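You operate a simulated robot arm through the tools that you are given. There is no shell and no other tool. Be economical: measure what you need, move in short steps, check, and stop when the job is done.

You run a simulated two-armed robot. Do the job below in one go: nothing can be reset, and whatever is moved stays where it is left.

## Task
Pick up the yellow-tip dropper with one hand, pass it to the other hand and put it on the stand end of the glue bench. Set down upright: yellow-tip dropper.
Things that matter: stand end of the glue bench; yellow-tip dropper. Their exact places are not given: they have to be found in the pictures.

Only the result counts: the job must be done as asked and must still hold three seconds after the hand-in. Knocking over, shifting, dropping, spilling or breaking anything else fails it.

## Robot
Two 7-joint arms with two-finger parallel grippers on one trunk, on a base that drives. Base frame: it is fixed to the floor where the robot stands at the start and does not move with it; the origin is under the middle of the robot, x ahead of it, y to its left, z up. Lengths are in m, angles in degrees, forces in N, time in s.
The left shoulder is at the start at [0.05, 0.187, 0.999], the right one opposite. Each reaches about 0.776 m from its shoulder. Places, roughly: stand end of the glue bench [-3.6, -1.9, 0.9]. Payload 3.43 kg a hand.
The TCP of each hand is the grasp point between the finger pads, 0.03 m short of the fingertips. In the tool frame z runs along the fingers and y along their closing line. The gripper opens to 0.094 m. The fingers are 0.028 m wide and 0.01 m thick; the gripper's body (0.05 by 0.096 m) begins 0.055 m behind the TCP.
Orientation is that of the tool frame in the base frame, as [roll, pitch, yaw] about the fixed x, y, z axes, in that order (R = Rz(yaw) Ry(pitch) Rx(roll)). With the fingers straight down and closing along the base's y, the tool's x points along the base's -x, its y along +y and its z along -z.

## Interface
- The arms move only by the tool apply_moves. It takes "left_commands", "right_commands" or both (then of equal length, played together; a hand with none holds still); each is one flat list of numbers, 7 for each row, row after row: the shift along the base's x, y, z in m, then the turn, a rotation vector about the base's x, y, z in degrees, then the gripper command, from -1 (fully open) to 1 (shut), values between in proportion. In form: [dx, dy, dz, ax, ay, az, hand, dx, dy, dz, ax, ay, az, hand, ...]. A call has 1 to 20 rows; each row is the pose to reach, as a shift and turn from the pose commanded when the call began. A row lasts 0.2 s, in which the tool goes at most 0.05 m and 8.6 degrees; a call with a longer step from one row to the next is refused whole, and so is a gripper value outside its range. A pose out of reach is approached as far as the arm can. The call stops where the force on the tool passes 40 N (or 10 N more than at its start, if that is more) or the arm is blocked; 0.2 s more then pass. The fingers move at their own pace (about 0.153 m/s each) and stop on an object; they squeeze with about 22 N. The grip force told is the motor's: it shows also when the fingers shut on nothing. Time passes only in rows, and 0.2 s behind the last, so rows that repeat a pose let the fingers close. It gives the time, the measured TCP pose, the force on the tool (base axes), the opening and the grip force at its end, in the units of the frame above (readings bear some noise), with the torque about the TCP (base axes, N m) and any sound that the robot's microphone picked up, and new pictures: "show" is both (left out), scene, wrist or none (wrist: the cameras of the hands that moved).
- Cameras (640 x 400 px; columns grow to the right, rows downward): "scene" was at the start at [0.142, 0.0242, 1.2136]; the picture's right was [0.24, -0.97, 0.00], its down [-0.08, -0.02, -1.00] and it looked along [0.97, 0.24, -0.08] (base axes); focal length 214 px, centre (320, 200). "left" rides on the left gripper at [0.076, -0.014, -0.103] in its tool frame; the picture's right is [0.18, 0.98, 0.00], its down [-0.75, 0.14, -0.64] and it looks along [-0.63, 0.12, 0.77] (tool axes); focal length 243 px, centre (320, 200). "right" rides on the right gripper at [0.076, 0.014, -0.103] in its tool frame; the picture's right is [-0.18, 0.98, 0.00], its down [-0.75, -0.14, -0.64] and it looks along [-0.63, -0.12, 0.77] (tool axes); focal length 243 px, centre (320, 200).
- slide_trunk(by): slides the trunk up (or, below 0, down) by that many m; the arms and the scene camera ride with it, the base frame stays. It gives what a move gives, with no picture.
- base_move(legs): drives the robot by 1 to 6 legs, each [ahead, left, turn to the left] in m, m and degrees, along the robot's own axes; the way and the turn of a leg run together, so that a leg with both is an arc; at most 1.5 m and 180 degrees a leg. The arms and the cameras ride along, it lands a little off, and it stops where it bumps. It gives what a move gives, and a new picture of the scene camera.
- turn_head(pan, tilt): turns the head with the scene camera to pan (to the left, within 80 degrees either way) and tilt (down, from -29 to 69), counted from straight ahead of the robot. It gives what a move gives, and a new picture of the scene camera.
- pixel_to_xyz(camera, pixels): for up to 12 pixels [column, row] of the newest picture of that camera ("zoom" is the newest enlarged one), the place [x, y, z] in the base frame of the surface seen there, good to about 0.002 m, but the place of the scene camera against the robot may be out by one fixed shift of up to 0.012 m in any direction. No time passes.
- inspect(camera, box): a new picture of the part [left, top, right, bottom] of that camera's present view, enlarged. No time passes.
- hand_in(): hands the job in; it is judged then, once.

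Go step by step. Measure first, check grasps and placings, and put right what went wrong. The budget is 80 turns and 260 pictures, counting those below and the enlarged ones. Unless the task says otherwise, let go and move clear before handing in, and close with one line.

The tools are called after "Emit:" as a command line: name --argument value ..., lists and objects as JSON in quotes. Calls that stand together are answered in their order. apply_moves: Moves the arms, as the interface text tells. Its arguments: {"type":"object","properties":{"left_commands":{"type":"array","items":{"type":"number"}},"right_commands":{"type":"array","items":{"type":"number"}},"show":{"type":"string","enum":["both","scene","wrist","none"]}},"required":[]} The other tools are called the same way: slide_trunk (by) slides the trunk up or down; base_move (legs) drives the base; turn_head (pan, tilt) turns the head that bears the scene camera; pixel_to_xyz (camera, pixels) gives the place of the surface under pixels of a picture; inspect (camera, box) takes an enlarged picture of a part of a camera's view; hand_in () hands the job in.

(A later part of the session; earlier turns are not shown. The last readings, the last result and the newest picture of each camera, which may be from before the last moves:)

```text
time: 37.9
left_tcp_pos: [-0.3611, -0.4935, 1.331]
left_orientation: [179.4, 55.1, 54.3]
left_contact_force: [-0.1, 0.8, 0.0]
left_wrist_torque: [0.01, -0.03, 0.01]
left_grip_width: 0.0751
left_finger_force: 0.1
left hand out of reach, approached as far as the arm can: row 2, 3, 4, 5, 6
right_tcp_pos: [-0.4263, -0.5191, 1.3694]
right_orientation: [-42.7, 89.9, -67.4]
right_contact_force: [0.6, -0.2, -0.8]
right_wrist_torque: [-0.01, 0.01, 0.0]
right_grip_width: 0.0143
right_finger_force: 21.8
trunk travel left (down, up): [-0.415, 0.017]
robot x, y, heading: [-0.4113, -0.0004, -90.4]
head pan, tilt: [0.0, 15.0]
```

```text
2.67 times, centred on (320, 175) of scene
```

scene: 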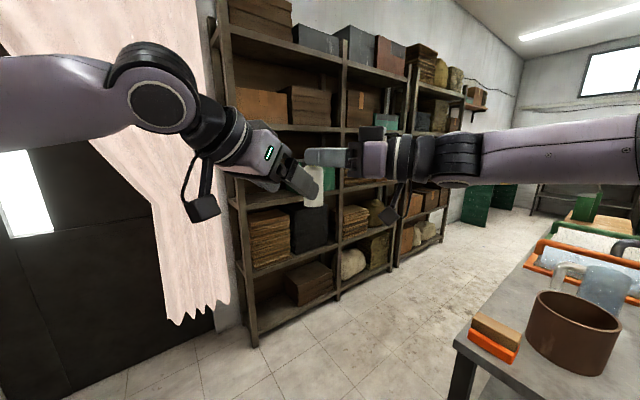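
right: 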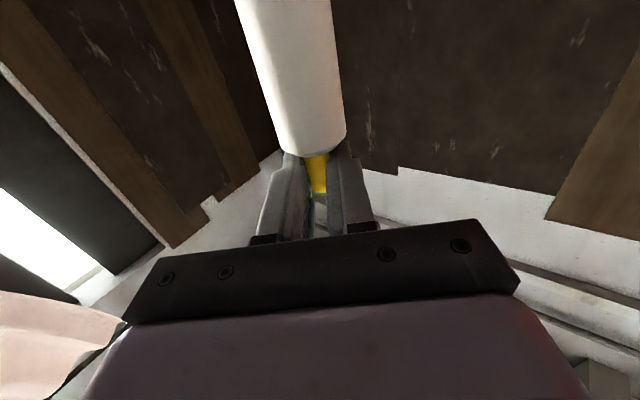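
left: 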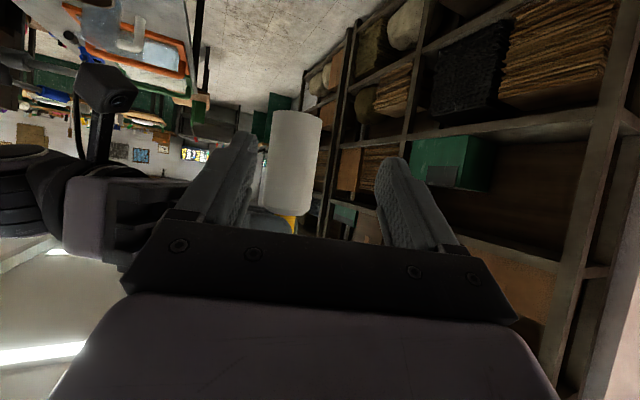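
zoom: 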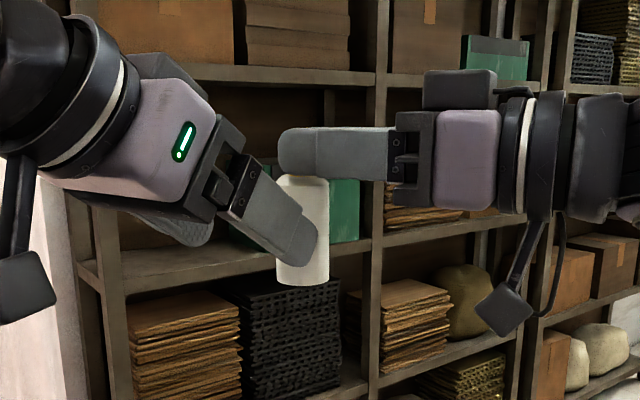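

The left arm hit its limit about 4 cm short. I'll back off, reduce its inward yaw to about 15°, go to a new stand-off and check reach.

Emit:
apply_moves --left_commands '[0.016, 0.024, 0.02, 0, 0, 0, -0.6, 0.033, 0.047, 0.04, 0, 0, 0, -0.6, 0.012, 0.042, 0.038, 0, 0, 6.67, -0.6, -0.01, 0.037, 0.036, 0, 0, 13.3, -0.6, -0.031, 0.0325, 0.034, 0, 0, 20, -0.6, -0.031, 0.0325, 0.034, 0, 0, 20, -0.6]'

```text
time: 39.3
left_tcp_pos: [-0.3454, -0.4482, 1.3428]
left_orientation: [179.4, 55.2, 69.1]
left_contact_force: [-0.7, -0.2, 0.1]
left_wrist_torque: [-0.01, 0.01, 0.0]
left_grip_width: 0.075
left_finger_force: 0.0
left hand out of reach, approached as far as the arm can: row 4, 5, 6
right_tcp_pos: [-0.4258, -0.5197, 1.3699]
right_orientation: [-48.4, 90.0, -72.8]
right_contact_force: [-0.1, 0.0, 0.4]
right_wrist_torque: [-0.02, -0.01, -0.02]
right_grip_width: 0.0144
right_finger_force: 22.2
trunk travel left (down, up): [-0.415, 0.017]
robot x, y, heading: [-0.4137, 0.0015, -90.3]
head pan, tilt: [0.0, 15.0]
```

scene: 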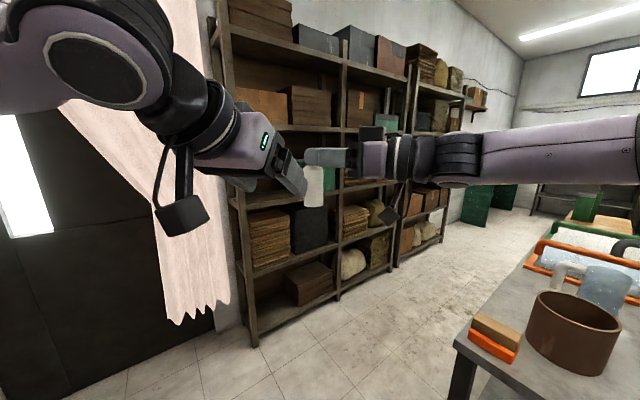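
left: 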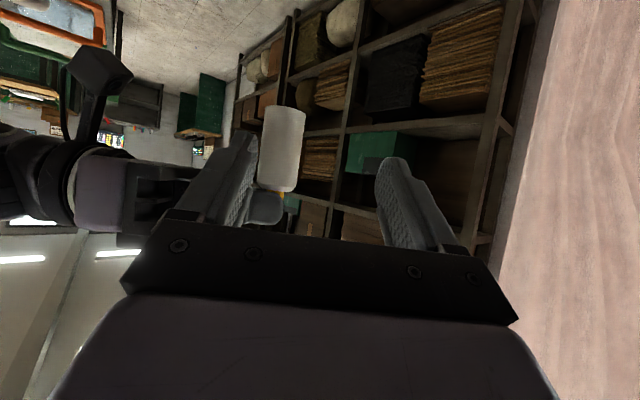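

The left arm seems too folded this close in. I'll move the bottle about 9 cm further ahead and a little left with the right hand, keeping the left hand clear.

Emit:
apply_moves --left_commands '[0.01, 0.03, 0.02, 0, 0, 0, -0.6, 0.01, 0.03, 0.02, 0, 0, 0, -0.6, 0.01, 0.03, 0.02, 0, 0, 0, -0.6, 0.01, 0.03, 0.02, 0, 0, 0, -0.6]' --right_commands '[0, -0.02, 0, 0, 0, 0, 1, 0.01, -0.055, 0, 0, 0, 0, 1, 0.02, -0.09, 0, 0, 0, 0, 1, 0.02, -0.09, 0, 0, 0, 0, 1]' --show "scene"

```text
time: 40.3
left_tcp_pos: [-0.3381, -0.4185, 1.3625]
left_orientation: [179.5, 55.3, 68.9]
left_contact_force: [-0.3, 1.1, 0.8]
left_wrist_torque: [0.03, -0.02, -0.01]
left_grip_width: 0.0754
left_finger_force: 0.0
right_tcp_pos: [-0.4038, -0.6101, 1.3662]
right_orientation: [-172.6, 90.0, 162.7]
right_contact_force: [-0.2, 0.3, -0.2]
right_wrist_torque: [-0.02, 0.03, 0.03]
right_grip_width: 0.0142
right_finger_force: 21.7
trunk travel left (down, up): [-0.415, 0.017]
robot x, y, heading: [-0.4155, -0.0022, -90.5]
head pan, tilt: [0.0, 15.0]
```

scene: 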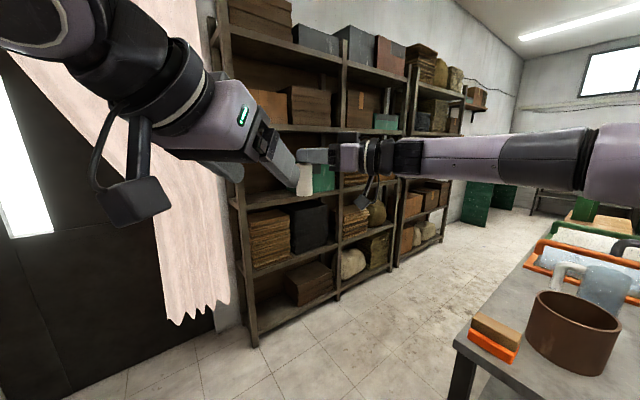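

The bottle axis should now be near (-0.388, -0.617). I'll move the left hand to a stand-off 0.10 m back along its pointing line.

Emit:
apply_moves --left_commands '[-0.005, -0.03, 0.01, 0, 0, 0, -0.6, -0.012, -0.07, 0.0155, 0, 0, 0, -0.6, -0.017, -0.1125, 0.0155, 0, 0, 0, -0.6, -0.017, -0.1125, 0.0155, 0, 0, 0, -0.6]' --show "wrist"

```text
time: 41.3
left_tcp_pos: [-0.3214, -0.5058, 1.3509]
left_orientation: [179.3, 55.3, 68.8]
left_contact_force: [-0.7, 0.3, 1.2]
left_wrist_torque: [0.01, -0.01, 0.03]
left_grip_width: 0.0753
left_finger_force: 0.1
left hand out of reach, approached as far as the arm can: row 1, 2, 3, 4
right_tcp_pos: [-0.4054, -0.6063, 1.3678]
right_orientation: [-52.0, 89.8, -76.5]
right_contact_force: [0.6, 1.5, 0.6]
right_wrist_torque: [0.04, -0.01, -0.04]
right_grip_width: 0.0146
right_finger_force: 21.3
trunk travel left (down, up): [-0.415, 0.017]
robot x, y, heading: [-0.4134, -0.0003, -90.4]
head pan, tilt: [0.0, 15.0]
```

left: 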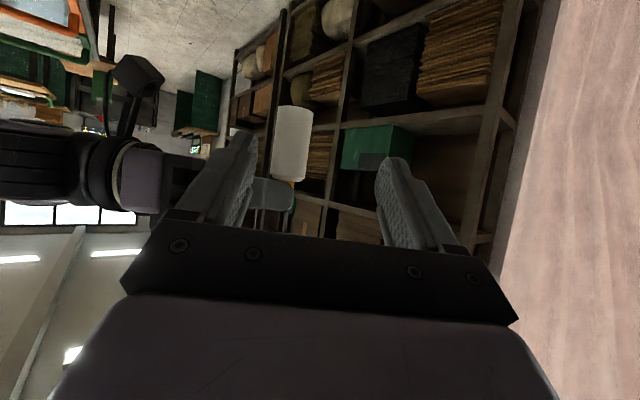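

The left arm's limit seems tied to its inward yaw. I'll point it straight ahead instead, and turn the right hand about 20° further left to keep the palms apart.

Emit:
apply_moves --left_commands '[0.01, 0.03, 0.015, 0, 0, 0, -0.6, 0.01, 0.06, 0.03, 0, 0, 7, -0.6, 0.0, 0.06, 0.03, 0, 0, 14, -0.6, -0.01, 0.06, 0.03, 0, 0, 20.6, -0.6, -0.02, 0.06, 0.03, 0, 0, 20.6, -0.6]' --right_commands '[0, 0, 0, 0, 0, 5, 1, 0, 0, 0, 0, 0, 10, 1, 0, 0, 0, 0, 0, 15, 1, 0, 0, 0, 0, 0, 20, 1, 0, 0, 0, 0, 0, 20, 1]'

```text
time: 42.5
left_tcp_pos: [-0.2699, -0.4585, 1.3827]
left_orientation: [179.5, 55.3, 89.7]
left_contact_force: [0.0, 0.3, 0.5]
left_wrist_torque: [0.01, 0.0, -0.02]
left_grip_width: 0.075
left_finger_force: 0.2
left hand out of reach, approached as far as the arm can: row 3, 4, 5
right_tcp_pos: [-0.4048, -0.6092, 1.3691]
right_orientation: [99.1, 90.0, 94.6]
right_contact_force: [0.9, 0.6, -0.1]
right_wrist_torque: [0.01, 0.01, -0.01]
right_grip_width: 0.0146
right_finger_force: 22.0
trunk travel left (down, up): [-0.415, 0.017]
robot x, y, heading: [-0.4145, -0.001, -90.7]
head pan, tilt: [0.0, 15.0]
```

scene: 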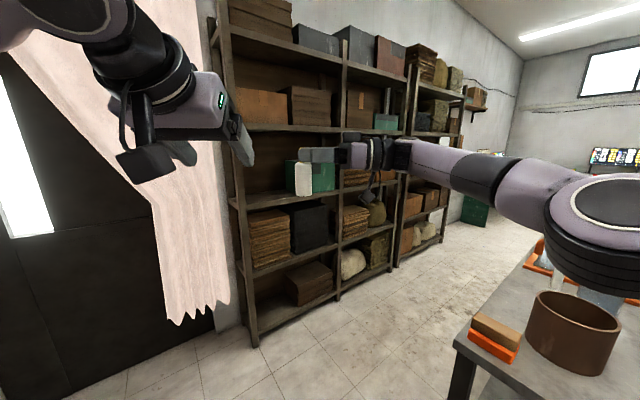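
right: 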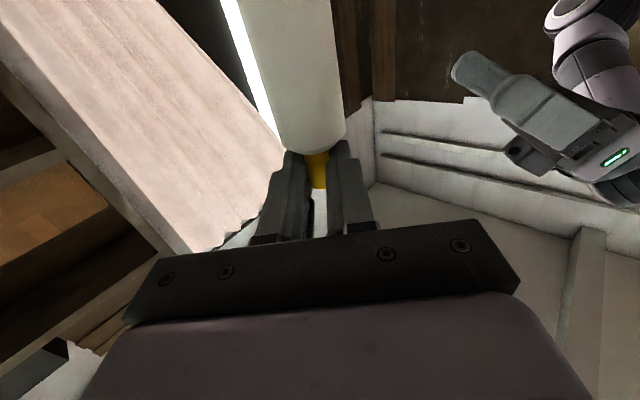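
left: 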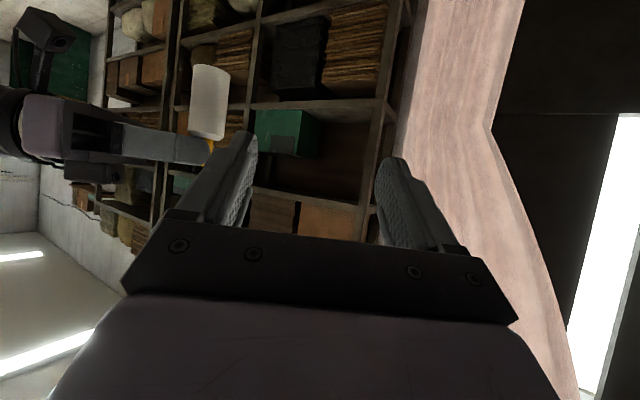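

Straight ahead made it worse: the left arm reaches further in with more inward yaw. I'll yaw it 65° inward and bring the right hand back to about 45°.

Emit:
apply_moves --left_commands '[0, 0, 0.005, 0, 0, -8.2, -0.6, 0, 0, 0.01, 0, 0, -16.4, -0.6, 0, -0.01, 0.015, 0, 0, -24.6, -0.6, 0, -0.02, 0.015, 0, 0, -32.8, -0.6, 0, -0.03, 0.015, 0, 0, -41, -0.6, 0, -0.045, 0.015, 0, 0, -49, -0.6, 0, -0.06, 0.015, 0, 0, -57, -0.6, 0, -0.075, 0.015, 0, 0, -65, -0.6, -0.01, -0.1, 0.015, 0, 0, -65, -0.6, -0.0175, -0.1135, 0.015, 0, 0, -65, -0.6]' --right_commands '[0, 0, 0, 0, 0, -5, 1, 0, 0, 0, 0, 0, -10, 1, 0, 0, 0, 0, 0, -15, 1, 0, 0, 0, 0, 0, -20, 1, 0, 0, 0, 0, 0, -25, 1, 0, 0, 0, 0, 0, -30, 1, 0, 0, 0, 0, 0, -35, 1, 0, 0, 0, 0, 0, -40, 1, 0, 0, 0, 0, 0, -40, 1, 0, 0, 0, 0, 0, -40, 1]'

```text
time: 44.7
left_tcp_pos: [-0.2702, -0.5539, 1.3803]
left_orientation: [179.7, 55.1, 24.7]
left_contact_force: [-0.3, 0.1, 0.1]
left_wrist_torque: [0.01, 0.03, -0.07]
left_grip_width: 0.0752
left_finger_force: 0.1
left hand out of reach, approached as far as the arm can: row 9, 10
right_tcp_pos: [-0.4038, -0.6099, 1.3676]
right_orientation: [-175.4, 89.9, 140.0]
right_contact_force: [0.7, -0.7, -0.5]
right_wrist_torque: [0.02, -0.02, 0.04]
right_grip_width: 0.0147
right_finger_force: 22.2
trunk travel left (down, up): [-0.415, 0.017]
robot x, y, heading: [-0.4141, 0.0009, -90.3]
head pan, tilt: [0.0, 15.0]
```

scene: 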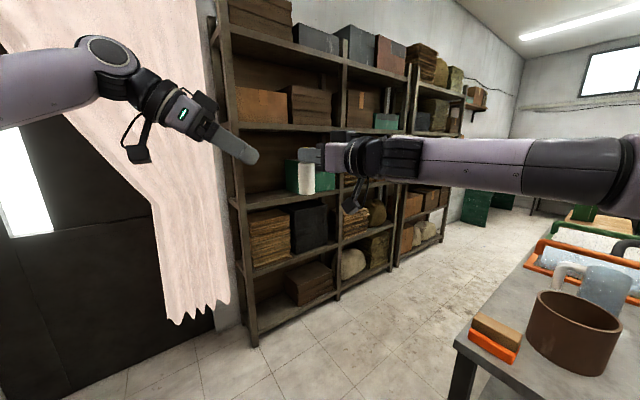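
right: 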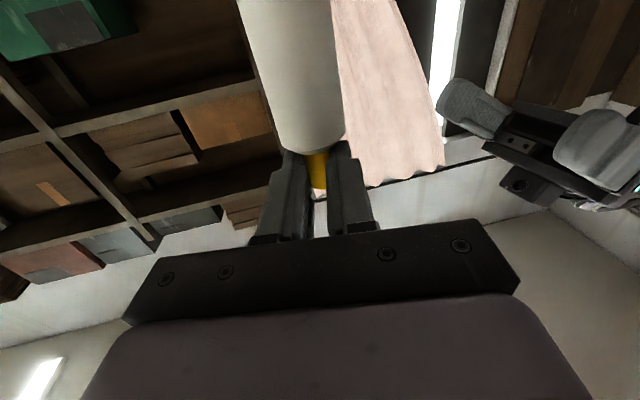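
left: 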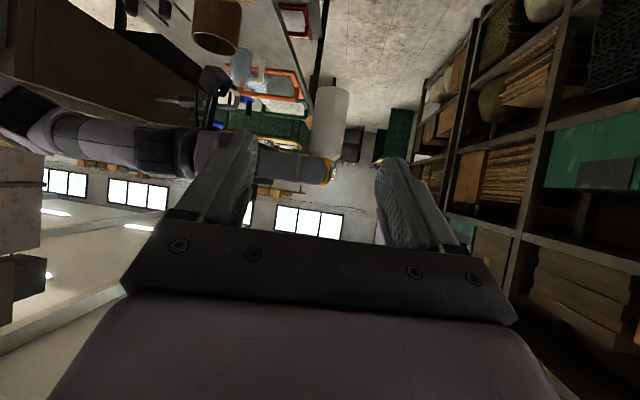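

The left hand is nearly at the stand-off, with the bottle centred at (330,120) in its view. I'll try half the advance to see whether it can reach.

Emit:
apply_moves --left_commands '[-0.02, -0.012, -0.014, 0, 0, 0, -0.6, -0.04, -0.026, -0.03, 0, 0, 0, -0.6, -0.055, -0.034, -0.04, 0, 0, 0, -0.6]' --show "wrist"

```text
time: 45.5
left_tcp_pos: [-0.3028, -0.5656, 1.3418]
left_orientation: [179.4, 55.2, 24.7]
left_contact_force: [0.0, 0.3, 0.0]
left_wrist_torque: [0.03, 0.01, 0.0]
left_grip_width: 0.0752
left_finger_force: 0.1
left hand out of reach, approached as far as the arm can: row 1, 2, 3
right_tcp_pos: [-0.4047, -0.6078, 1.3682]
right_orientation: [-52.1, 89.9, -96.7]
right_contact_force: [-0.1, -0.4, -1.0]
right_wrist_torque: [0.0, 0.01, -0.02]
right_grip_width: 0.0144
right_finger_force: 21.7
trunk travel left (down, up): [-0.415, 0.017]
robot x, y, heading: [-0.4119, 0.0014, -90.4]
head pan, tilt: [0.0, 15.0]
```

left: 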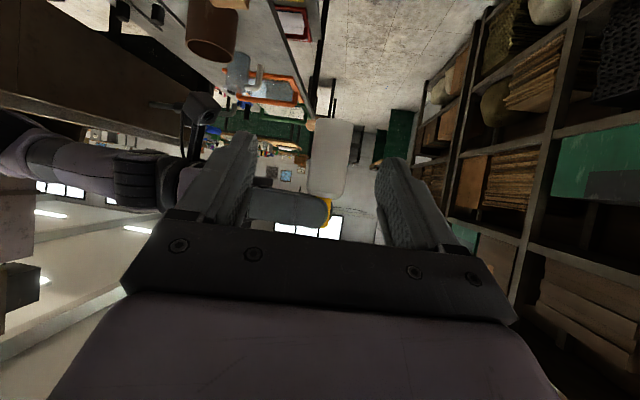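

The left hand can't go further, so I'll hold it still and bring the bottle into its fingers with the right hand. First I'll raise and align it, then slide in part way.

Emit:
apply_moves --right_commands '[-0.002, 0.01, 0.01, 0, 0, 0, 1, -0.004, 0.012, 0.02, 0, 0, 0, 1, 0.02, 0.023, 0.02, 0, 0, 0, 1, 0.04, 0.032, 0.02, 0, 0, 0, 1, 0.04, 0.032, 0.02, 0, 0, 0, 1]'

Emit:
inspect --camera "left" --box '[160, 80, 480, 280]'

```text
time: 46.7
left_tcp_pos: [-0.303, -0.5651, 1.3415]
left_orientation: [179.5, 55.2, 24.6]
left_contact_force: [0.2, -0.7, -0.5]
left_wrist_torque: [0.04, 0.0, 0.0]
left_grip_width: 0.0753
left_finger_force: 0.1
right_tcp_pos: [-0.3657, -0.5766, 1.388]
right_orientation: [122.5, 90.0, 77.9]
right_contact_force: [0.6, -0.2, -0.4]
right_wrist_torque: [0.03, 0.01, 0.01]
right_grip_width: 0.0144
right_finger_force: 22.4
trunk travel left (down, up): [-0.415, 0.017]
robot x, y, heading: [-0.4152, -0.0041, -90.4]
head pan, tilt: [0.0, 15.0]
```

scene: 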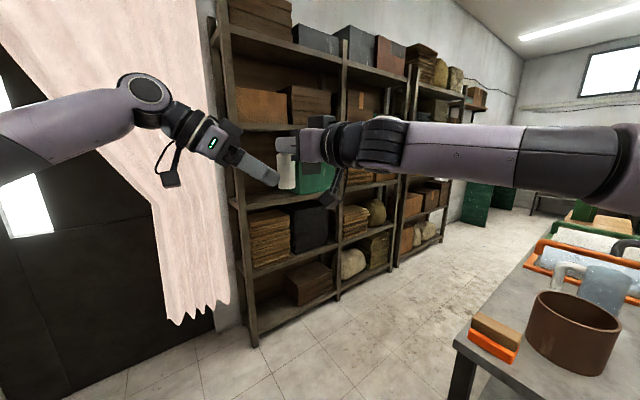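
right: 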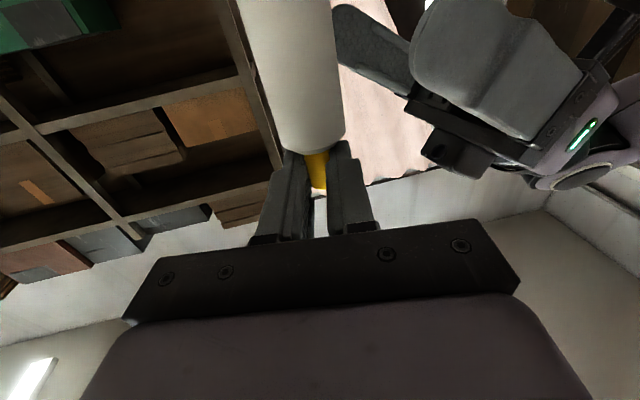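

```text
2.00 times, centred on (320, 180) of left
```

zoom: 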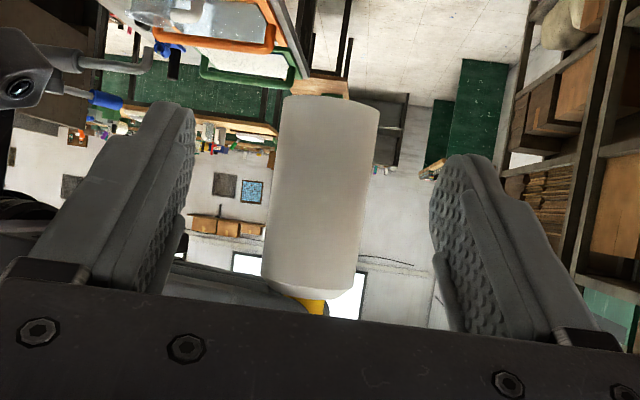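

The bottle sits between the left fingers and still upright. I'll measure the gap left to close.

Emit:
pixel_to_xyz --camera "zoom" --pixels '[[325, 110], [318, 190], [312, 270], [275, 200], [362, 200], [180, 190], [440, 220], [318, 305], [220, 280]]'

```text
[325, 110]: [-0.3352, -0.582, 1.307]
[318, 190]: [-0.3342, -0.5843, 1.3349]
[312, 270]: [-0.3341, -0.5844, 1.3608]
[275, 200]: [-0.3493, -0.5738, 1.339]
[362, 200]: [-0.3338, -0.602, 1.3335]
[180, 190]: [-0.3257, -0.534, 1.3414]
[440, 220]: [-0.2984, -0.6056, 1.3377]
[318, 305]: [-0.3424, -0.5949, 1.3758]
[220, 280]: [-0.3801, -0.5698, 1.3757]
```

The bottle is 0.055 m ahead of the left TCP and centred to within 4 mm. I'll bring it in the last 4.5 cm.

Emit:
apply_moves --right_commands '[0.013, 0.008, 0, 0, 0, 0, 1, 0.026, 0.016, 0, 0, 0, 0, 1, 0.039, 0.023, 0, 0, 0, 0, 1, 0.039, 0.023, 0, 0, 0, 0, 1]'

Emit:
inspect --camera "left" --box '[160, 80, 480, 280]'

Emit:
inspect --camera "scene" --box '[160, 70, 400, 220]'

```text
time: 47.7
left_tcp_pos: [-0.3027, -0.5648, 1.3417]
left_orientation: [179.5, 55.2, 24.6]
left_contact_force: [-0.6, 1.0, -0.1]
left_wrist_torque: [0.0, -0.02, -0.02]
left_grip_width: 0.0752
left_finger_force: 0.1
right_tcp_pos: [-0.3276, -0.5535, 1.3881]
right_orientation: [-35.8, 90.0, -80.3]
right_contact_force: [0.3, -0.1, -0.1]
right_wrist_torque: [-0.01, 0.01, 0.02]
right_grip_width: 0.0144
right_finger_force: 21.9
trunk travel left (down, up): [-0.415, 0.017]
robot x, y, heading: [-0.4169, 0.0036, -90.3]
head pan, tilt: [0.0, 15.0]
```

scene: 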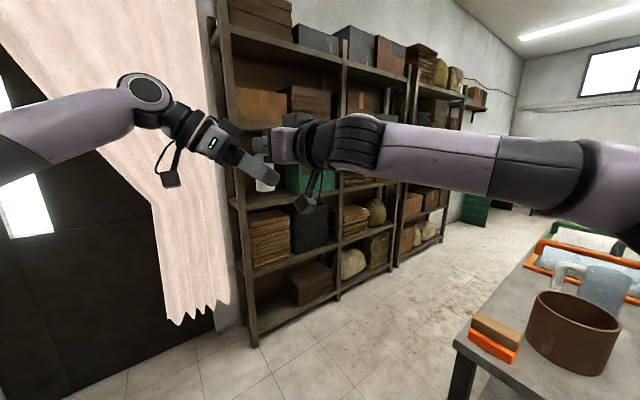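
right: 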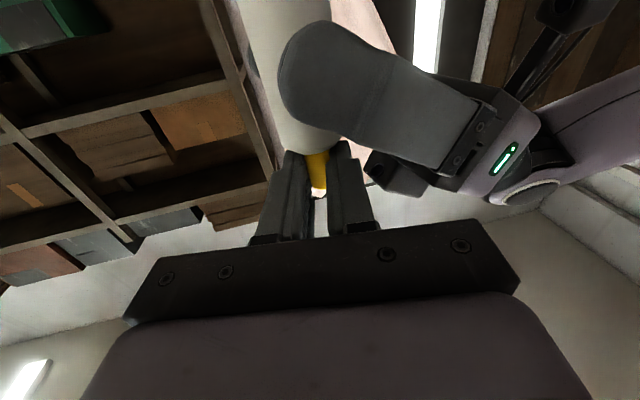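

```text
2.00 times, centred on (320, 180) of left
```

zoom: 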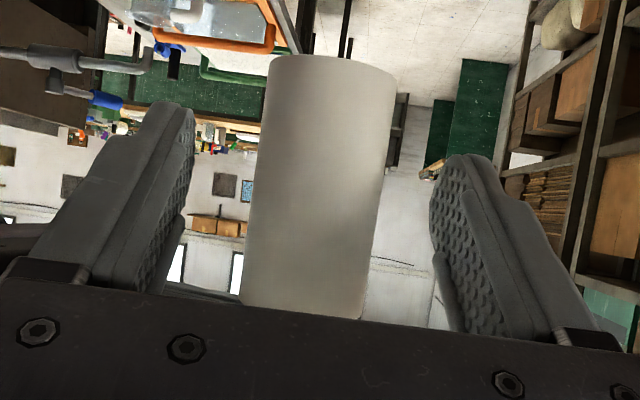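

```text
2.67 times, centred on (280, 145) of scene
```

zoom: 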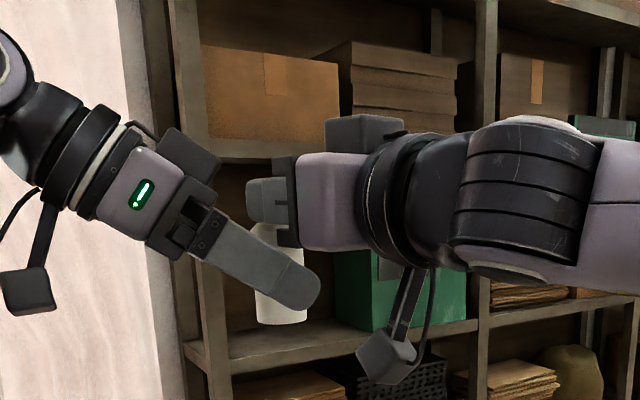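

The bottle body is between the left pads and the right fingers are clear above. I'll close the left hand.

Emit:
apply_moves --left_commands '[0, 0, 0, 0, 0, 0, -0.2, 0, 0, 0, 0, 0, 0, 0.1, 0, 0, 0, 0, 0, 0, 1, 0, 0, 0, 0, 0, 0, 1, 0, 0, 0, 0, 0, 0, 1]'

```text
time: 48.9
left_tcp_pos: [-0.3029, -0.5654, 1.3415]
left_orientation: [179.4, 55.3, 24.7]
left_contact_force: [-2.0, 3.5, 0.7]
left_wrist_torque: [0.0, 0.01, -0.03]
left_grip_width: 0.0383
left_finger_force: 21.9
right_tcp_pos: [-0.3259, -0.5539, 1.3878]
right_orientation: [121.4, 90.0, 76.8]
right_contact_force: [2.5, -3.1, 0.0]
right_wrist_torque: [-0.09, -0.07, -0.05]
right_grip_width: 0.0148
right_finger_force: 21.8
trunk travel left (down, up): [-0.415, 0.017]
robot x, y, heading: [-0.4099, -0.0014, -90.5]
head pan, tilt: [0.0, 15.0]
```

scene: 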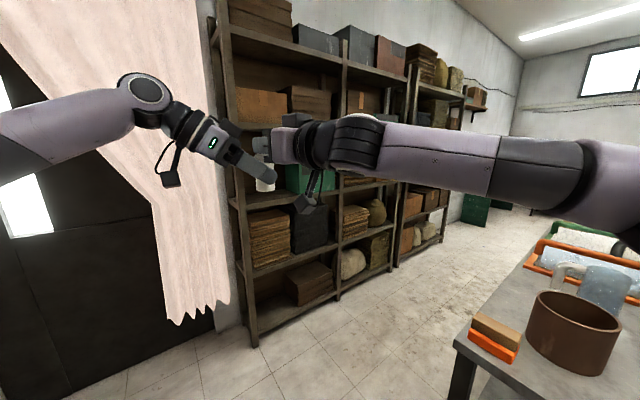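
left: 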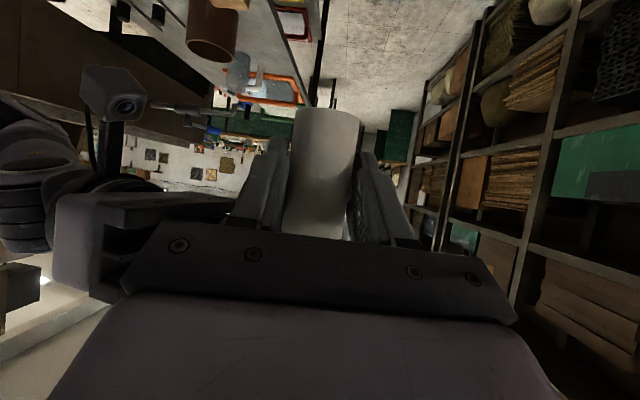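

The left hand holds the body at a width of 0.038 m. I'll open the right hand slightly and back it straight out along its own line.

Emit:
apply_moves --right_commands '[0, 0, 0, 0, 0, 0, 0.25, 0, 0, 0, 0, 0, 0, 0.25, -0.014, 0.014, 0, 0, 0, 0, 0.25, -0.035, 0.035, 0, 0, 0, 0, 0.25, -0.06, 0.06, 0, 0, 0, 0, 0.25, -0.09, 0.085, 0, 0, 0, 0, 0.25, -0.12, 0.11, 0, 0, 0, 0, 0.25]'

```text
time: 50.5
left_tcp_pos: [-0.3028, -0.5645, 1.3421]
left_orientation: [179.4, 55.2, 24.5]
left_contact_force: [-0.6, -0.8, 0.5]
left_wrist_torque: [0.03, -0.02, 0.01]
left_grip_width: 0.0383
left_finger_force: 22.2
right_tcp_pos: [-0.4487, -0.4406, 1.3882]
right_orientation: [-23.5, 89.9, -68.0]
right_contact_force: [-0.7, -0.5, 0.2]
right_wrist_torque: [0.03, -0.01, 0.0]
right_grip_width: 0.0355
right_finger_force: 0.0
trunk travel left (down, up): [-0.415, 0.017]
robot x, y, heading: [-0.41, -0.0007, -90.2]
head pan, tilt: [0.0, 15.0]
```

scene: 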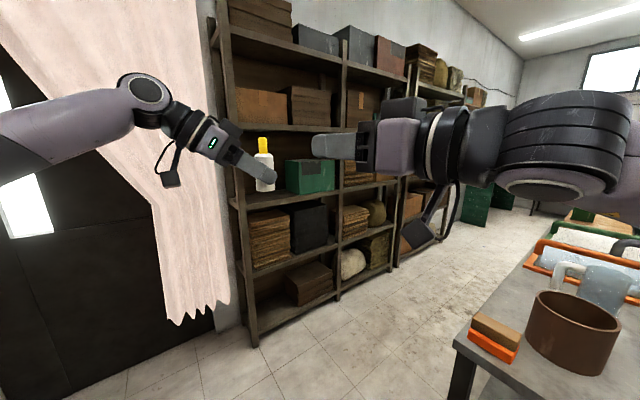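
right: 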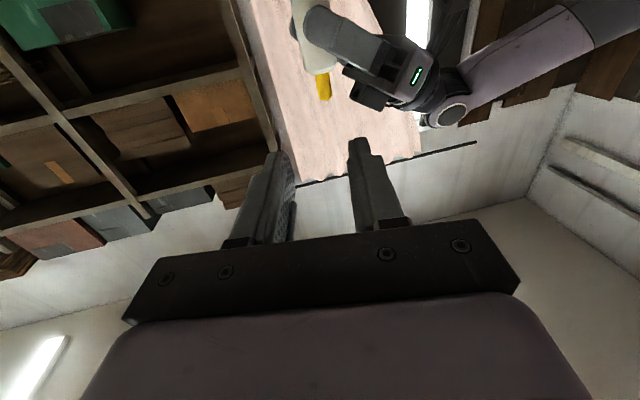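

Handover is done and the dropper stands upright in the left hand. I'll tuck the right hand back: first un-yaw and retract it, then point it down.

Emit:
apply_moves --right_commands '[-0.02, 0.01, 0, 0, 0, -8, 0.25, -0.045, 0.025, 0, 0, 0, -16, 0.25, -0.07, 0.04, 0, 0, 0, -24, 0.25, -0.1, 0.055, 0, 0, 0, -32, 0.25, -0.125, 0.07, 0, 0, 0, -40, 0.25, -0.15, 0.08, 0, 0, 0, -45, 0.25]' --show "none"

Emit:
apply_moves --right_commands '[0, 0, 0, 8.2, 0, 0, 0.25, 0, 0, 0, 16.4, 0, 0, 0.25, 0, 0, 0, 24.6, 0, 0, 0.25, 0, 0, 0, 32.8, 0, 0, 0.25, 0, 0, 0, 41, 0, 0, 0.25, 0, 0, 0, 49.2, 0, 0, 0.25, 0, 0, 0, 57.4, 0, 0, 0.25, 0, 0, 0, 65.6, 0, 0, 0.25, 0, 0, 0, 73.8, 0, 0, 0.25, 0, 0, 0, 82, 0, 0, 0.25, 0, 0, 0, 90, 0, 0, 0.25]' --show "scene"

```text
time: 51.9
left_tcp_pos: [-0.3042, -0.5653, 1.3415]
left_orientation: [179.5, 55.2, 24.6]
left_contact_force: [0.4, 0.0, 0.0]
left_wrist_torque: [-0.02, -0.03, 0.01]
left_grip_width: 0.0379
left_finger_force: 22.7
right_tcp_pos: [-0.5981, -0.3679, 1.3889]
right_orientation: [25.1, 89.9, -64.5]
right_contact_force: [-0.6, -0.4, -0.6]
right_wrist_torque: [-0.01, -0.02, -0.03]
right_grip_width: 0.0352
right_finger_force: 0.1
trunk travel left (down, up): [-0.415, 0.017]
robot x, y, heading: [-0.4166, 0.0004, -90.6]
head pan, tilt: [0.0, 15.0]
```

```text
time: 54.3
left_tcp_pos: [-0.3015, -0.5648, 1.3416]
left_orientation: [179.5, 55.2, 24.7]
left_contact_force: [1.5, 0.0, -0.6]
left_wrist_torque: [0.07, 0.0, 0.01]
left_grip_width: 0.0381
left_finger_force: 22.2
right_tcp_pos: [-0.5962, -0.3638, 1.3893]
right_orientation: [179.5, 0.0, 90.1]
right_contact_force: [-1.0, 0.1, 0.6]
right_wrist_torque: [0.01, -0.01, 0.02]
right_grip_width: 0.0354
right_finger_force: 0.1
trunk travel left (down, up): [-0.415, 0.017]
robot x, y, heading: [-0.4141, 0.0007, -90.7]
head pan, tilt: [0.0, 15.0]
```

scene: 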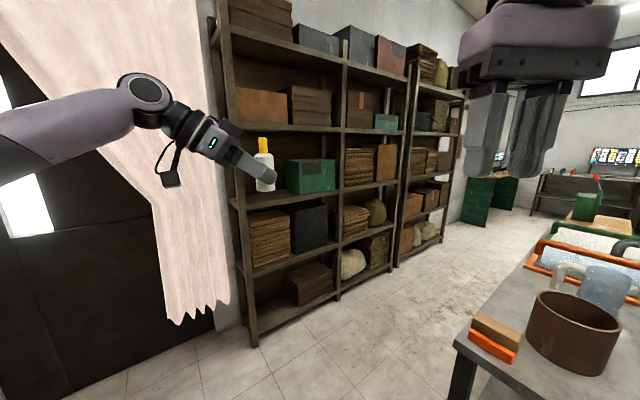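

Both hands are set for travel. I'll drive ahead 0.78 m into the aisle, turn right about 54° to line up with it, and look.

Emit:
base_move --legs '[[0.78, 0, 0], [0, 0, -54]]'

Emit:
turn_head --pan -10 --tilt 12

```text
time: 61.0
left_tcp_pos: [-0.7977, -1.2261, 1.3434]
left_orientation: [179.5, 55.2, -28.2]
left_contact_force: [0.2, 0.2, 0.4]
left_wrist_torque: [-0.01, -0.02, 0.0]
left_grip_width: 0.0376
left_finger_force: 21.8
right_tcp_pos: [-0.8163, -0.87, 1.3887]
right_orientation: [179.4, 0.1, 37.1]
right_contact_force: [0.3, -0.6, 0.2]
right_wrist_torque: [0.0, -0.01, -0.02]
right_grip_width: 0.0354
right_finger_force: 0.1
trunk travel left (down, up): [-0.415, 0.017]
robot x, y, heading: [-0.4126, -0.7993, -143.3]
head pan, tilt: [0.0, 15.0]
```

scene: 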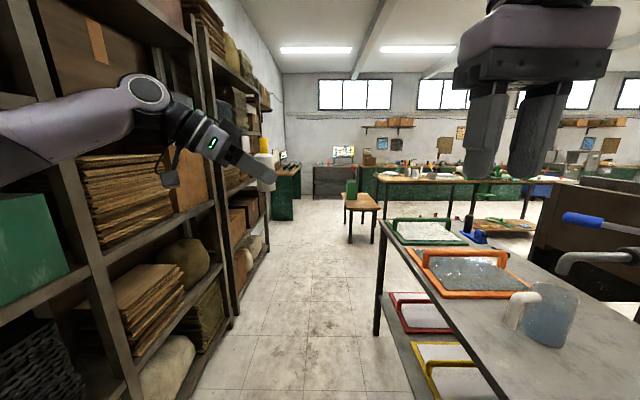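

```text
time: 61.7
left_tcp_pos: [-0.7967, -1.2265, 1.3418]
left_orientation: [179.5, 55.2, -28.2]
left_contact_force: [-0.3, 0.5, 0.6]
left_wrist_torque: [0.01, -0.01, 0.0]
left_grip_width: 0.0377
left_finger_force: 21.9
right_tcp_pos: [-0.8137, -0.8705, 1.3874]
right_orientation: [179.4, 0.0, 37.1]
right_contact_force: [-0.3, 0.1, -0.4]
right_wrist_torque: [-0.02, 0.0, -0.03]
right_grip_width: 0.0351
right_finger_force: 0.1
trunk travel left (down, up): [-0.415, 0.017]
robot x, y, heading: [-0.4174, -0.8005, -143.2]
head pan, tilt: [-10.0, 12.0]
```

scene: 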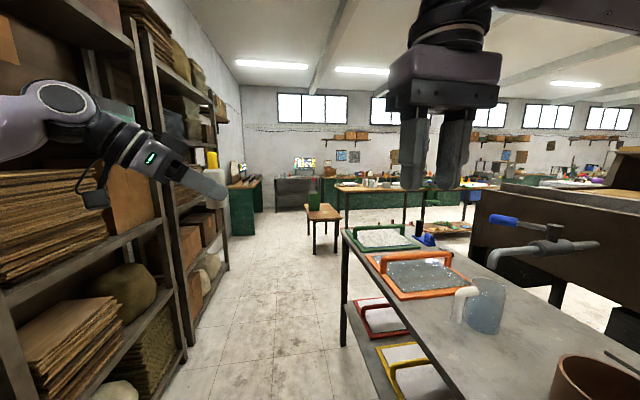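

The aisle is clear. The bench beyond runs across at (340–490,190), with a small vise stool at (320,215). I'll zoom in on the bench.

Emit:
inspect --camera "scene" --box '[280, 140, 520, 260]'

Emit:
pixel_to_xyz --camera "scene" --pixels '[[340, 190], [385, 190], [475, 188], [365, 184], [320, 215], [312, 253], [335, 245], [340, 215], [405, 215], [372, 210], [350, 232], [230, 260]]'

```text
2.67 times, centred on (400, 200) of scene
```

zoom: 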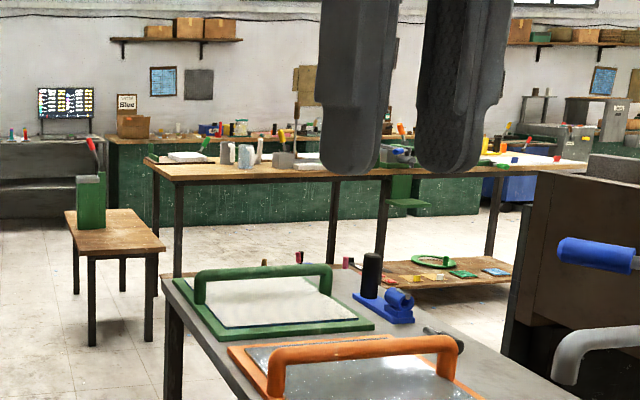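

```text
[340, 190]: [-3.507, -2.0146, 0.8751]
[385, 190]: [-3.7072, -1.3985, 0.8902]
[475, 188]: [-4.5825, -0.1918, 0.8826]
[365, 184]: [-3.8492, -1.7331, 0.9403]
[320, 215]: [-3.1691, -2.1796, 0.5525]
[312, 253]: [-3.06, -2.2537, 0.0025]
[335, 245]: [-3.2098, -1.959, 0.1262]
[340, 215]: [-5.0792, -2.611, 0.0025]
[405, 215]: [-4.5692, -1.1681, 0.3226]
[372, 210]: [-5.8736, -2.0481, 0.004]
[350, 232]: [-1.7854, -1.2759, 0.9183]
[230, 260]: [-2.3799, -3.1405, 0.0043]
```

The wooden bench's near-left corner is at about (-3.51, -2.01), matching the given stand end. I'll drive 2 m down the aisle, past the grey bench's end, and look again.

Emit:
base_move --legs '[[1.0, 0, -1.4], [1.0, 0, 0]]'

Emit:
turn_head --pan -30 --tilt 18

Emit:
inspect --camera "scene" --box '[160, 100, 480, 300]'

```text
time: 71.5
left_tcp_pos: [-2.41, -2.3732, 1.3409]
left_orientation: [179.4, 55.2, -29.5]
left_contact_force: [0.7, 0.5, 0.2]
left_wrist_torque: [-0.01, -0.01, 0.03]
left_grip_width: 0.0372
left_finger_force: 22.0
right_tcp_pos: [-2.4217, -2.0183, 1.3876]
right_orientation: [179.5, 0.1, 35.9]
right_contact_force: [0.4, -0.5, -0.5]
right_wrist_torque: [0.02, 0.03, -0.03]
right_grip_width: 0.0354
right_finger_force: 0.1
trunk travel left (down, up): [-0.415, 0.017]
robot x, y, heading: [-2.0183, -1.9517, -144.7]
head pan, tilt: [-10.0, 12.0]
```

scene: 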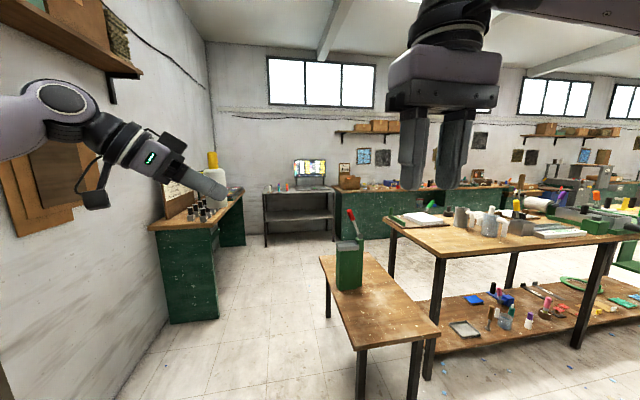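

```text
time: 72.4
left_tcp_pos: [-2.4099, -2.3741, 1.3421]
left_orientation: [179.5, 55.2, -29.5]
left_contact_force: [-0.4, -0.3, -0.2]
left_wrist_torque: [-0.03, -0.03, 0.0]
left_grip_width: 0.0372
left_finger_force: 22.2
right_tcp_pos: [-2.4198, -2.017, 1.3876]
right_orientation: [179.6, 0.1, 35.9]
right_contact_force: [0.2, 0.9, -0.4]
right_wrist_torque: [0.0, 0.0, -0.03]
right_grip_width: 0.0353
right_finger_force: 0.0
trunk travel left (down, up): [-0.415, 0.017]
robot x, y, heading: [-2.0202, -1.955, -144.6]
head pan, tilt: [-30.0, 18.0]
```

scene: 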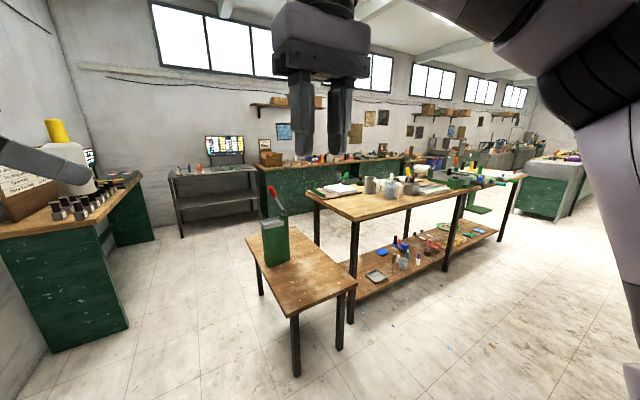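

```text
2.00 times, centred on (320, 200) of scene
```

zoom: 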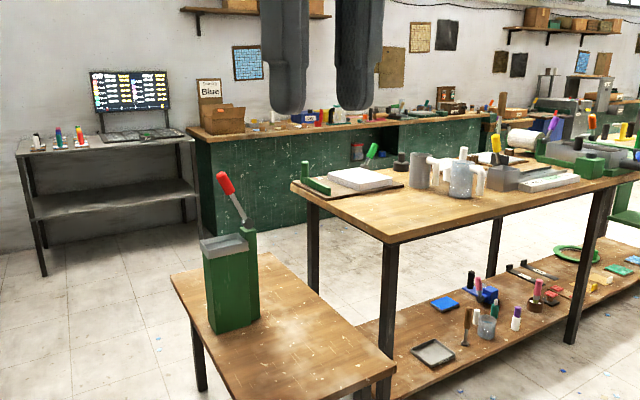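

The near-left end of this bench has open wood around zoom (350,215), with a white pad and cans further in. I'll measure the top there, plus the stool corners and other obstacles.

Emit:
pixel_to_xyz --camera "zoom" --pixels '[[383, 240], [293, 188], [345, 212], [385, 215], [440, 215], [395, 383], [175, 280], [270, 258], [410, 185], [500, 200], [600, 185], [630, 165]]'

Emit:
pixel_to_xyz --camera "scene" --pixels '[[349, 322], [296, 375], [340, 348], [262, 293], [446, 260], [494, 242], [525, 178], [370, 190], [345, 187], [320, 185], [395, 200], [357, 219]]'

```text
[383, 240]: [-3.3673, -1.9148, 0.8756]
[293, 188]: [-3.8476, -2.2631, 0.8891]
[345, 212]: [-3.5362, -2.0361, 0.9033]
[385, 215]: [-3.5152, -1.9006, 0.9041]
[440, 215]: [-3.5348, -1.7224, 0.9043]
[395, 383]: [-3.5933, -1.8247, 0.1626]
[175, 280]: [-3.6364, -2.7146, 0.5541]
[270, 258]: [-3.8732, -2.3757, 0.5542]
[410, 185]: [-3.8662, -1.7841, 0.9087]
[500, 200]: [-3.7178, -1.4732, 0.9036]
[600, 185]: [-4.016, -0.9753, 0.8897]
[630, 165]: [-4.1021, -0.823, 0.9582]
```

```text
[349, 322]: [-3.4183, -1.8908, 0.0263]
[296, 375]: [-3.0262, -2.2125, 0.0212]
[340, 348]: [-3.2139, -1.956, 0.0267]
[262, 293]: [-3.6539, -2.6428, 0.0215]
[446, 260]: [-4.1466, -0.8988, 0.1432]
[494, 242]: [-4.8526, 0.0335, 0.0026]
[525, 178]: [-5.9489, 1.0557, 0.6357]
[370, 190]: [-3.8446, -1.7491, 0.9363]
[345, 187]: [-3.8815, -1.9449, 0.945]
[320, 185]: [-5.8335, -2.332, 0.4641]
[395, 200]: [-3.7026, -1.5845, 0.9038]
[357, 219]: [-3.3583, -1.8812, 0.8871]
```

The bench top is at z≈0.904, with its near corner at (-3.36, -1.91) and a clear area around (-3.53, -1.85). I'll move ahead 0.25 m and then sidestep right to face that end.

Emit:
base_move --legs '[[0.25, 0, 0], [0, -1.05, 0]]'

Emit:
turn_head --pan 0 --tilt 30

```text
time: 79.2
left_tcp_pos: [-3.2243, -1.6791, 1.3419]
left_orientation: [179.5, 55.2, -28.8]
left_contact_force: [-0.4, -0.2, -0.5]
left_wrist_torque: [-0.02, 0.01, 0.03]
left_grip_width: 0.0367
left_finger_force: 21.6
right_tcp_pos: [-3.2379, -1.3226, 1.3884]
right_orientation: [179.5, 0.0, 36.6]
right_contact_force: [-0.8, 1.4, 0.0]
right_wrist_torque: [0.02, 0.03, -0.02]
right_grip_width: 0.0355
right_finger_force: 0.3
trunk travel left (down, up): [-0.415, 0.017]
robot x, y, heading: [-2.8351, -1.252, -143.6]
head pan, tilt: [-30.0, 18.0]
```

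scene: 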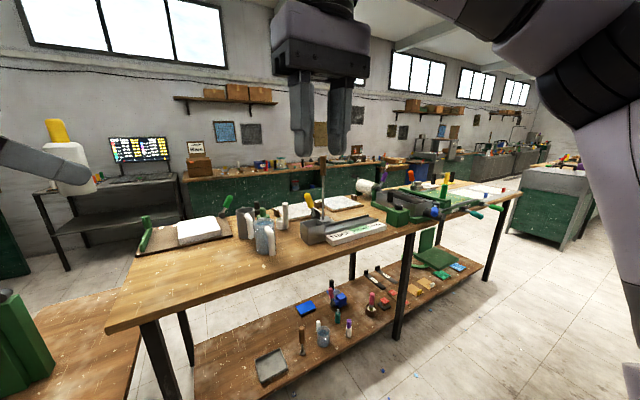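

```text
time: 80.2
left_tcp_pos: [-3.2231, -1.6787, 1.3414]
left_orientation: [179.5, 55.2, -28.7]
left_contact_force: [-0.5, 0.2, -0.3]
left_wrist_torque: [0.02, -0.01, -0.01]
left_grip_width: 0.0367
left_finger_force: 21.6
right_tcp_pos: [-3.2372, -1.3233, 1.3889]
right_orientation: [179.4, 0.1, 36.7]
right_contact_force: [-0.6, -0.1, 0.8]
right_wrist_torque: [-0.02, 0.02, 0.0]
right_grip_width: 0.0352
right_finger_force: 0.1
trunk travel left (down, up): [-0.415, 0.017]
robot x, y, heading: [-2.8359, -1.2506, -143.5]
head pan, tilt: [0.0, 30.0]
```

scene: 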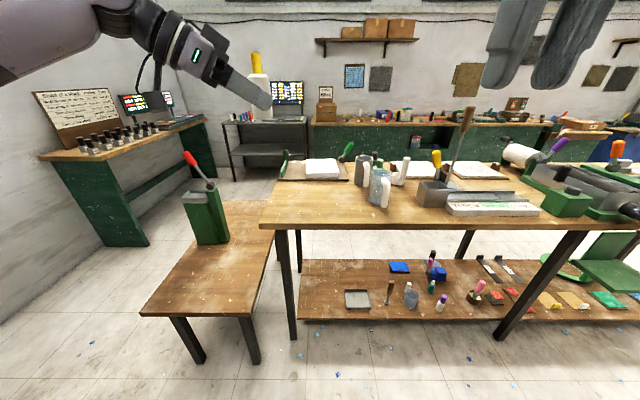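

I'm facing the bench end. The left grip width has drifted from 0.0383 to 0.0367 m, so I'll check for slipping or tilting and survey the bench's left end.

Emit:
inspect --camera "scene" --box '[180, 30, 340, 130]'

Emit:
pixel_to_xyz --camera "zoom" --pixels '[[305, 100], [308, 130], [310, 190], [312, 215], [275, 200], [340, 200], [300, 320]]'

Emit:
inspect --camera "left" --box '[0, 0, 640, 400]'

Emit:
inspect --camera "scene" --box '[240, 130, 480, 280]'

Emit:
pixel_to_xyz --camera "scene" --pixels '[[262, 220], [275, 178], [300, 200], [320, 210], [340, 200], [320, 180], [284, 170], [346, 180], [360, 186], [380, 207], [420, 207], [350, 222]]'

```text
4.00 times, centred on (260, 80) of scene
```

zoom: 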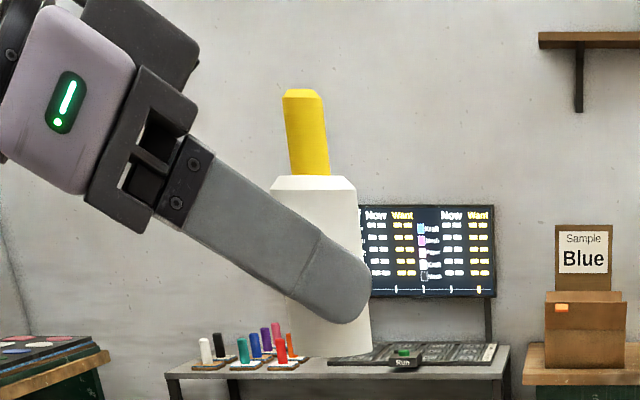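

```text
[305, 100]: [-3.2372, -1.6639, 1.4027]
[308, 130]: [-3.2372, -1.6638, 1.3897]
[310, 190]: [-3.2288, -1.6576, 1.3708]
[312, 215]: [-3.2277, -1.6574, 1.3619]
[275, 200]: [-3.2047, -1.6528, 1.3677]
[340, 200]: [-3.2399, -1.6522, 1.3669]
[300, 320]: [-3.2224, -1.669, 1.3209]
```

```text
1.00 times, centred on (320, 200) of left
```

zoom: 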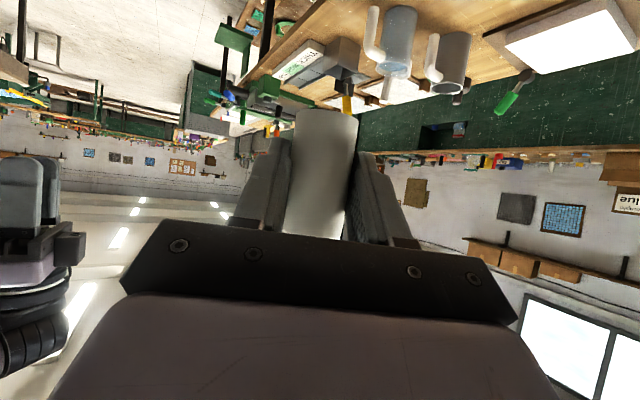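

```text
2.67 times, centred on (360, 205) of scene
```

zoom: 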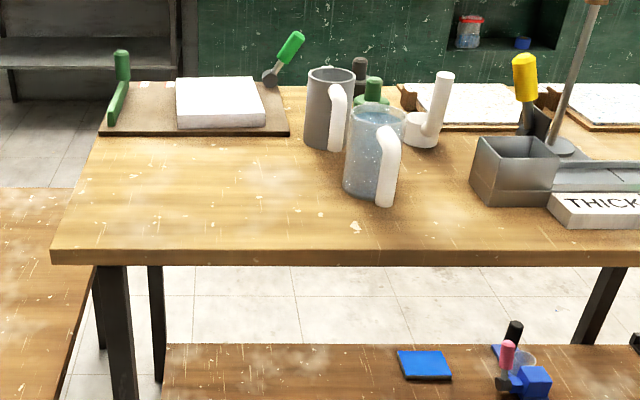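

```text
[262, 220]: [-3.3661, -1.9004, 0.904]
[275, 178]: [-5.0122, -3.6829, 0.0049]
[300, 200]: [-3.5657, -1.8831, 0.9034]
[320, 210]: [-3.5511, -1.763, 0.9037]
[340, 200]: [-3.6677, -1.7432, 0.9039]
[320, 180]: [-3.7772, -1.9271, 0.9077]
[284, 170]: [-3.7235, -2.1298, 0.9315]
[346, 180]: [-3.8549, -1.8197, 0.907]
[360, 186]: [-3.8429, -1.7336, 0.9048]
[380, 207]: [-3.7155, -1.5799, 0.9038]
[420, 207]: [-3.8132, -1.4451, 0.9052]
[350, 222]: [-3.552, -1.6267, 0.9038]
```

The bottle is upright, the apparent lean being perspective, and it hasn't slipped. The wood around (-3.56, -1.86, 0.904) is free, so I'll drive ahead 0.37 m and right 0.045 m to put the bottle above it.

Emit:
base_move --legs '[[0.374, -0.046, 0]]'

Emit:
turn_head --pan 5 --tilt 45

```text
time: 82.6
left_tcp_pos: [-3.5572, -1.8696, 1.3414]
left_orientation: [179.5, 55.2, -28.4]
left_contact_force: [-0.6, 0.1, -0.4]
left_wrist_torque: [0.0, -0.04, -0.03]
left_grip_width: 0.0364
left_finger_force: 21.8
right_tcp_pos: [-3.5718, -1.5136, 1.3885]
right_orientation: [179.5, 0.0, 36.9]
right_contact_force: [1.2, -0.5, -0.1]
right_wrist_torque: [0.01, -0.02, -0.04]
right_grip_width: 0.0353
right_finger_force: 0.1
trunk travel left (down, up): [-0.415, 0.017]
robot x, y, heading: [-3.1719, -1.4378, -143.6]
head pan, tilt: [0.0, 30.0]
```

scene: 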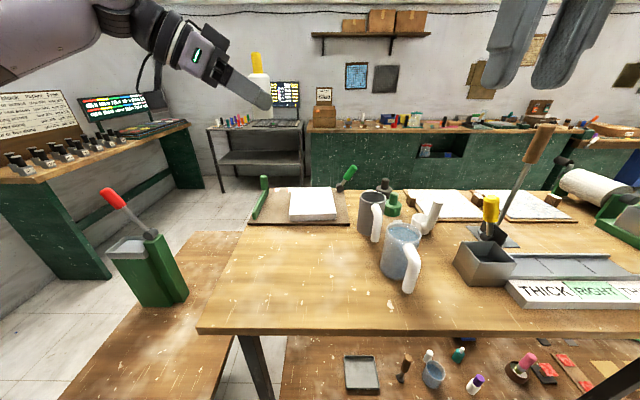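

```text
time: 83.4
left_tcp_pos: [-3.5549, -1.8679, 1.3408]
left_orientation: [179.5, 55.2, -28.5]
left_contact_force: [0.6, -0.1, -0.9]
left_wrist_torque: [0.01, -0.02, 0.01]
left_grip_width: 0.0365
left_finger_force: 22.3
right_tcp_pos: [-3.5717, -1.5132, 1.3882]
right_orientation: [179.5, 0.2, 36.9]
right_contact_force: [0.9, -0.2, -0.2]
right_wrist_torque: [0.02, 0.01, -0.03]
right_grip_width: 0.0353
right_finger_force: 0.1
trunk travel left (down, up): [-0.415, 0.017]
robot x, y, heading: [-3.1686, -1.4386, -143.5]
head pan, tilt: [5.0, 45.0]
```

scene: 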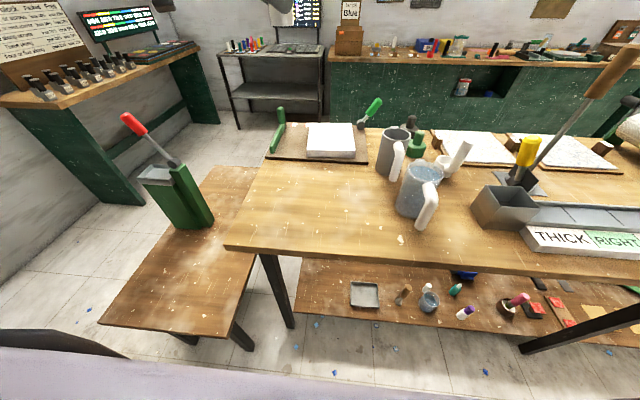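

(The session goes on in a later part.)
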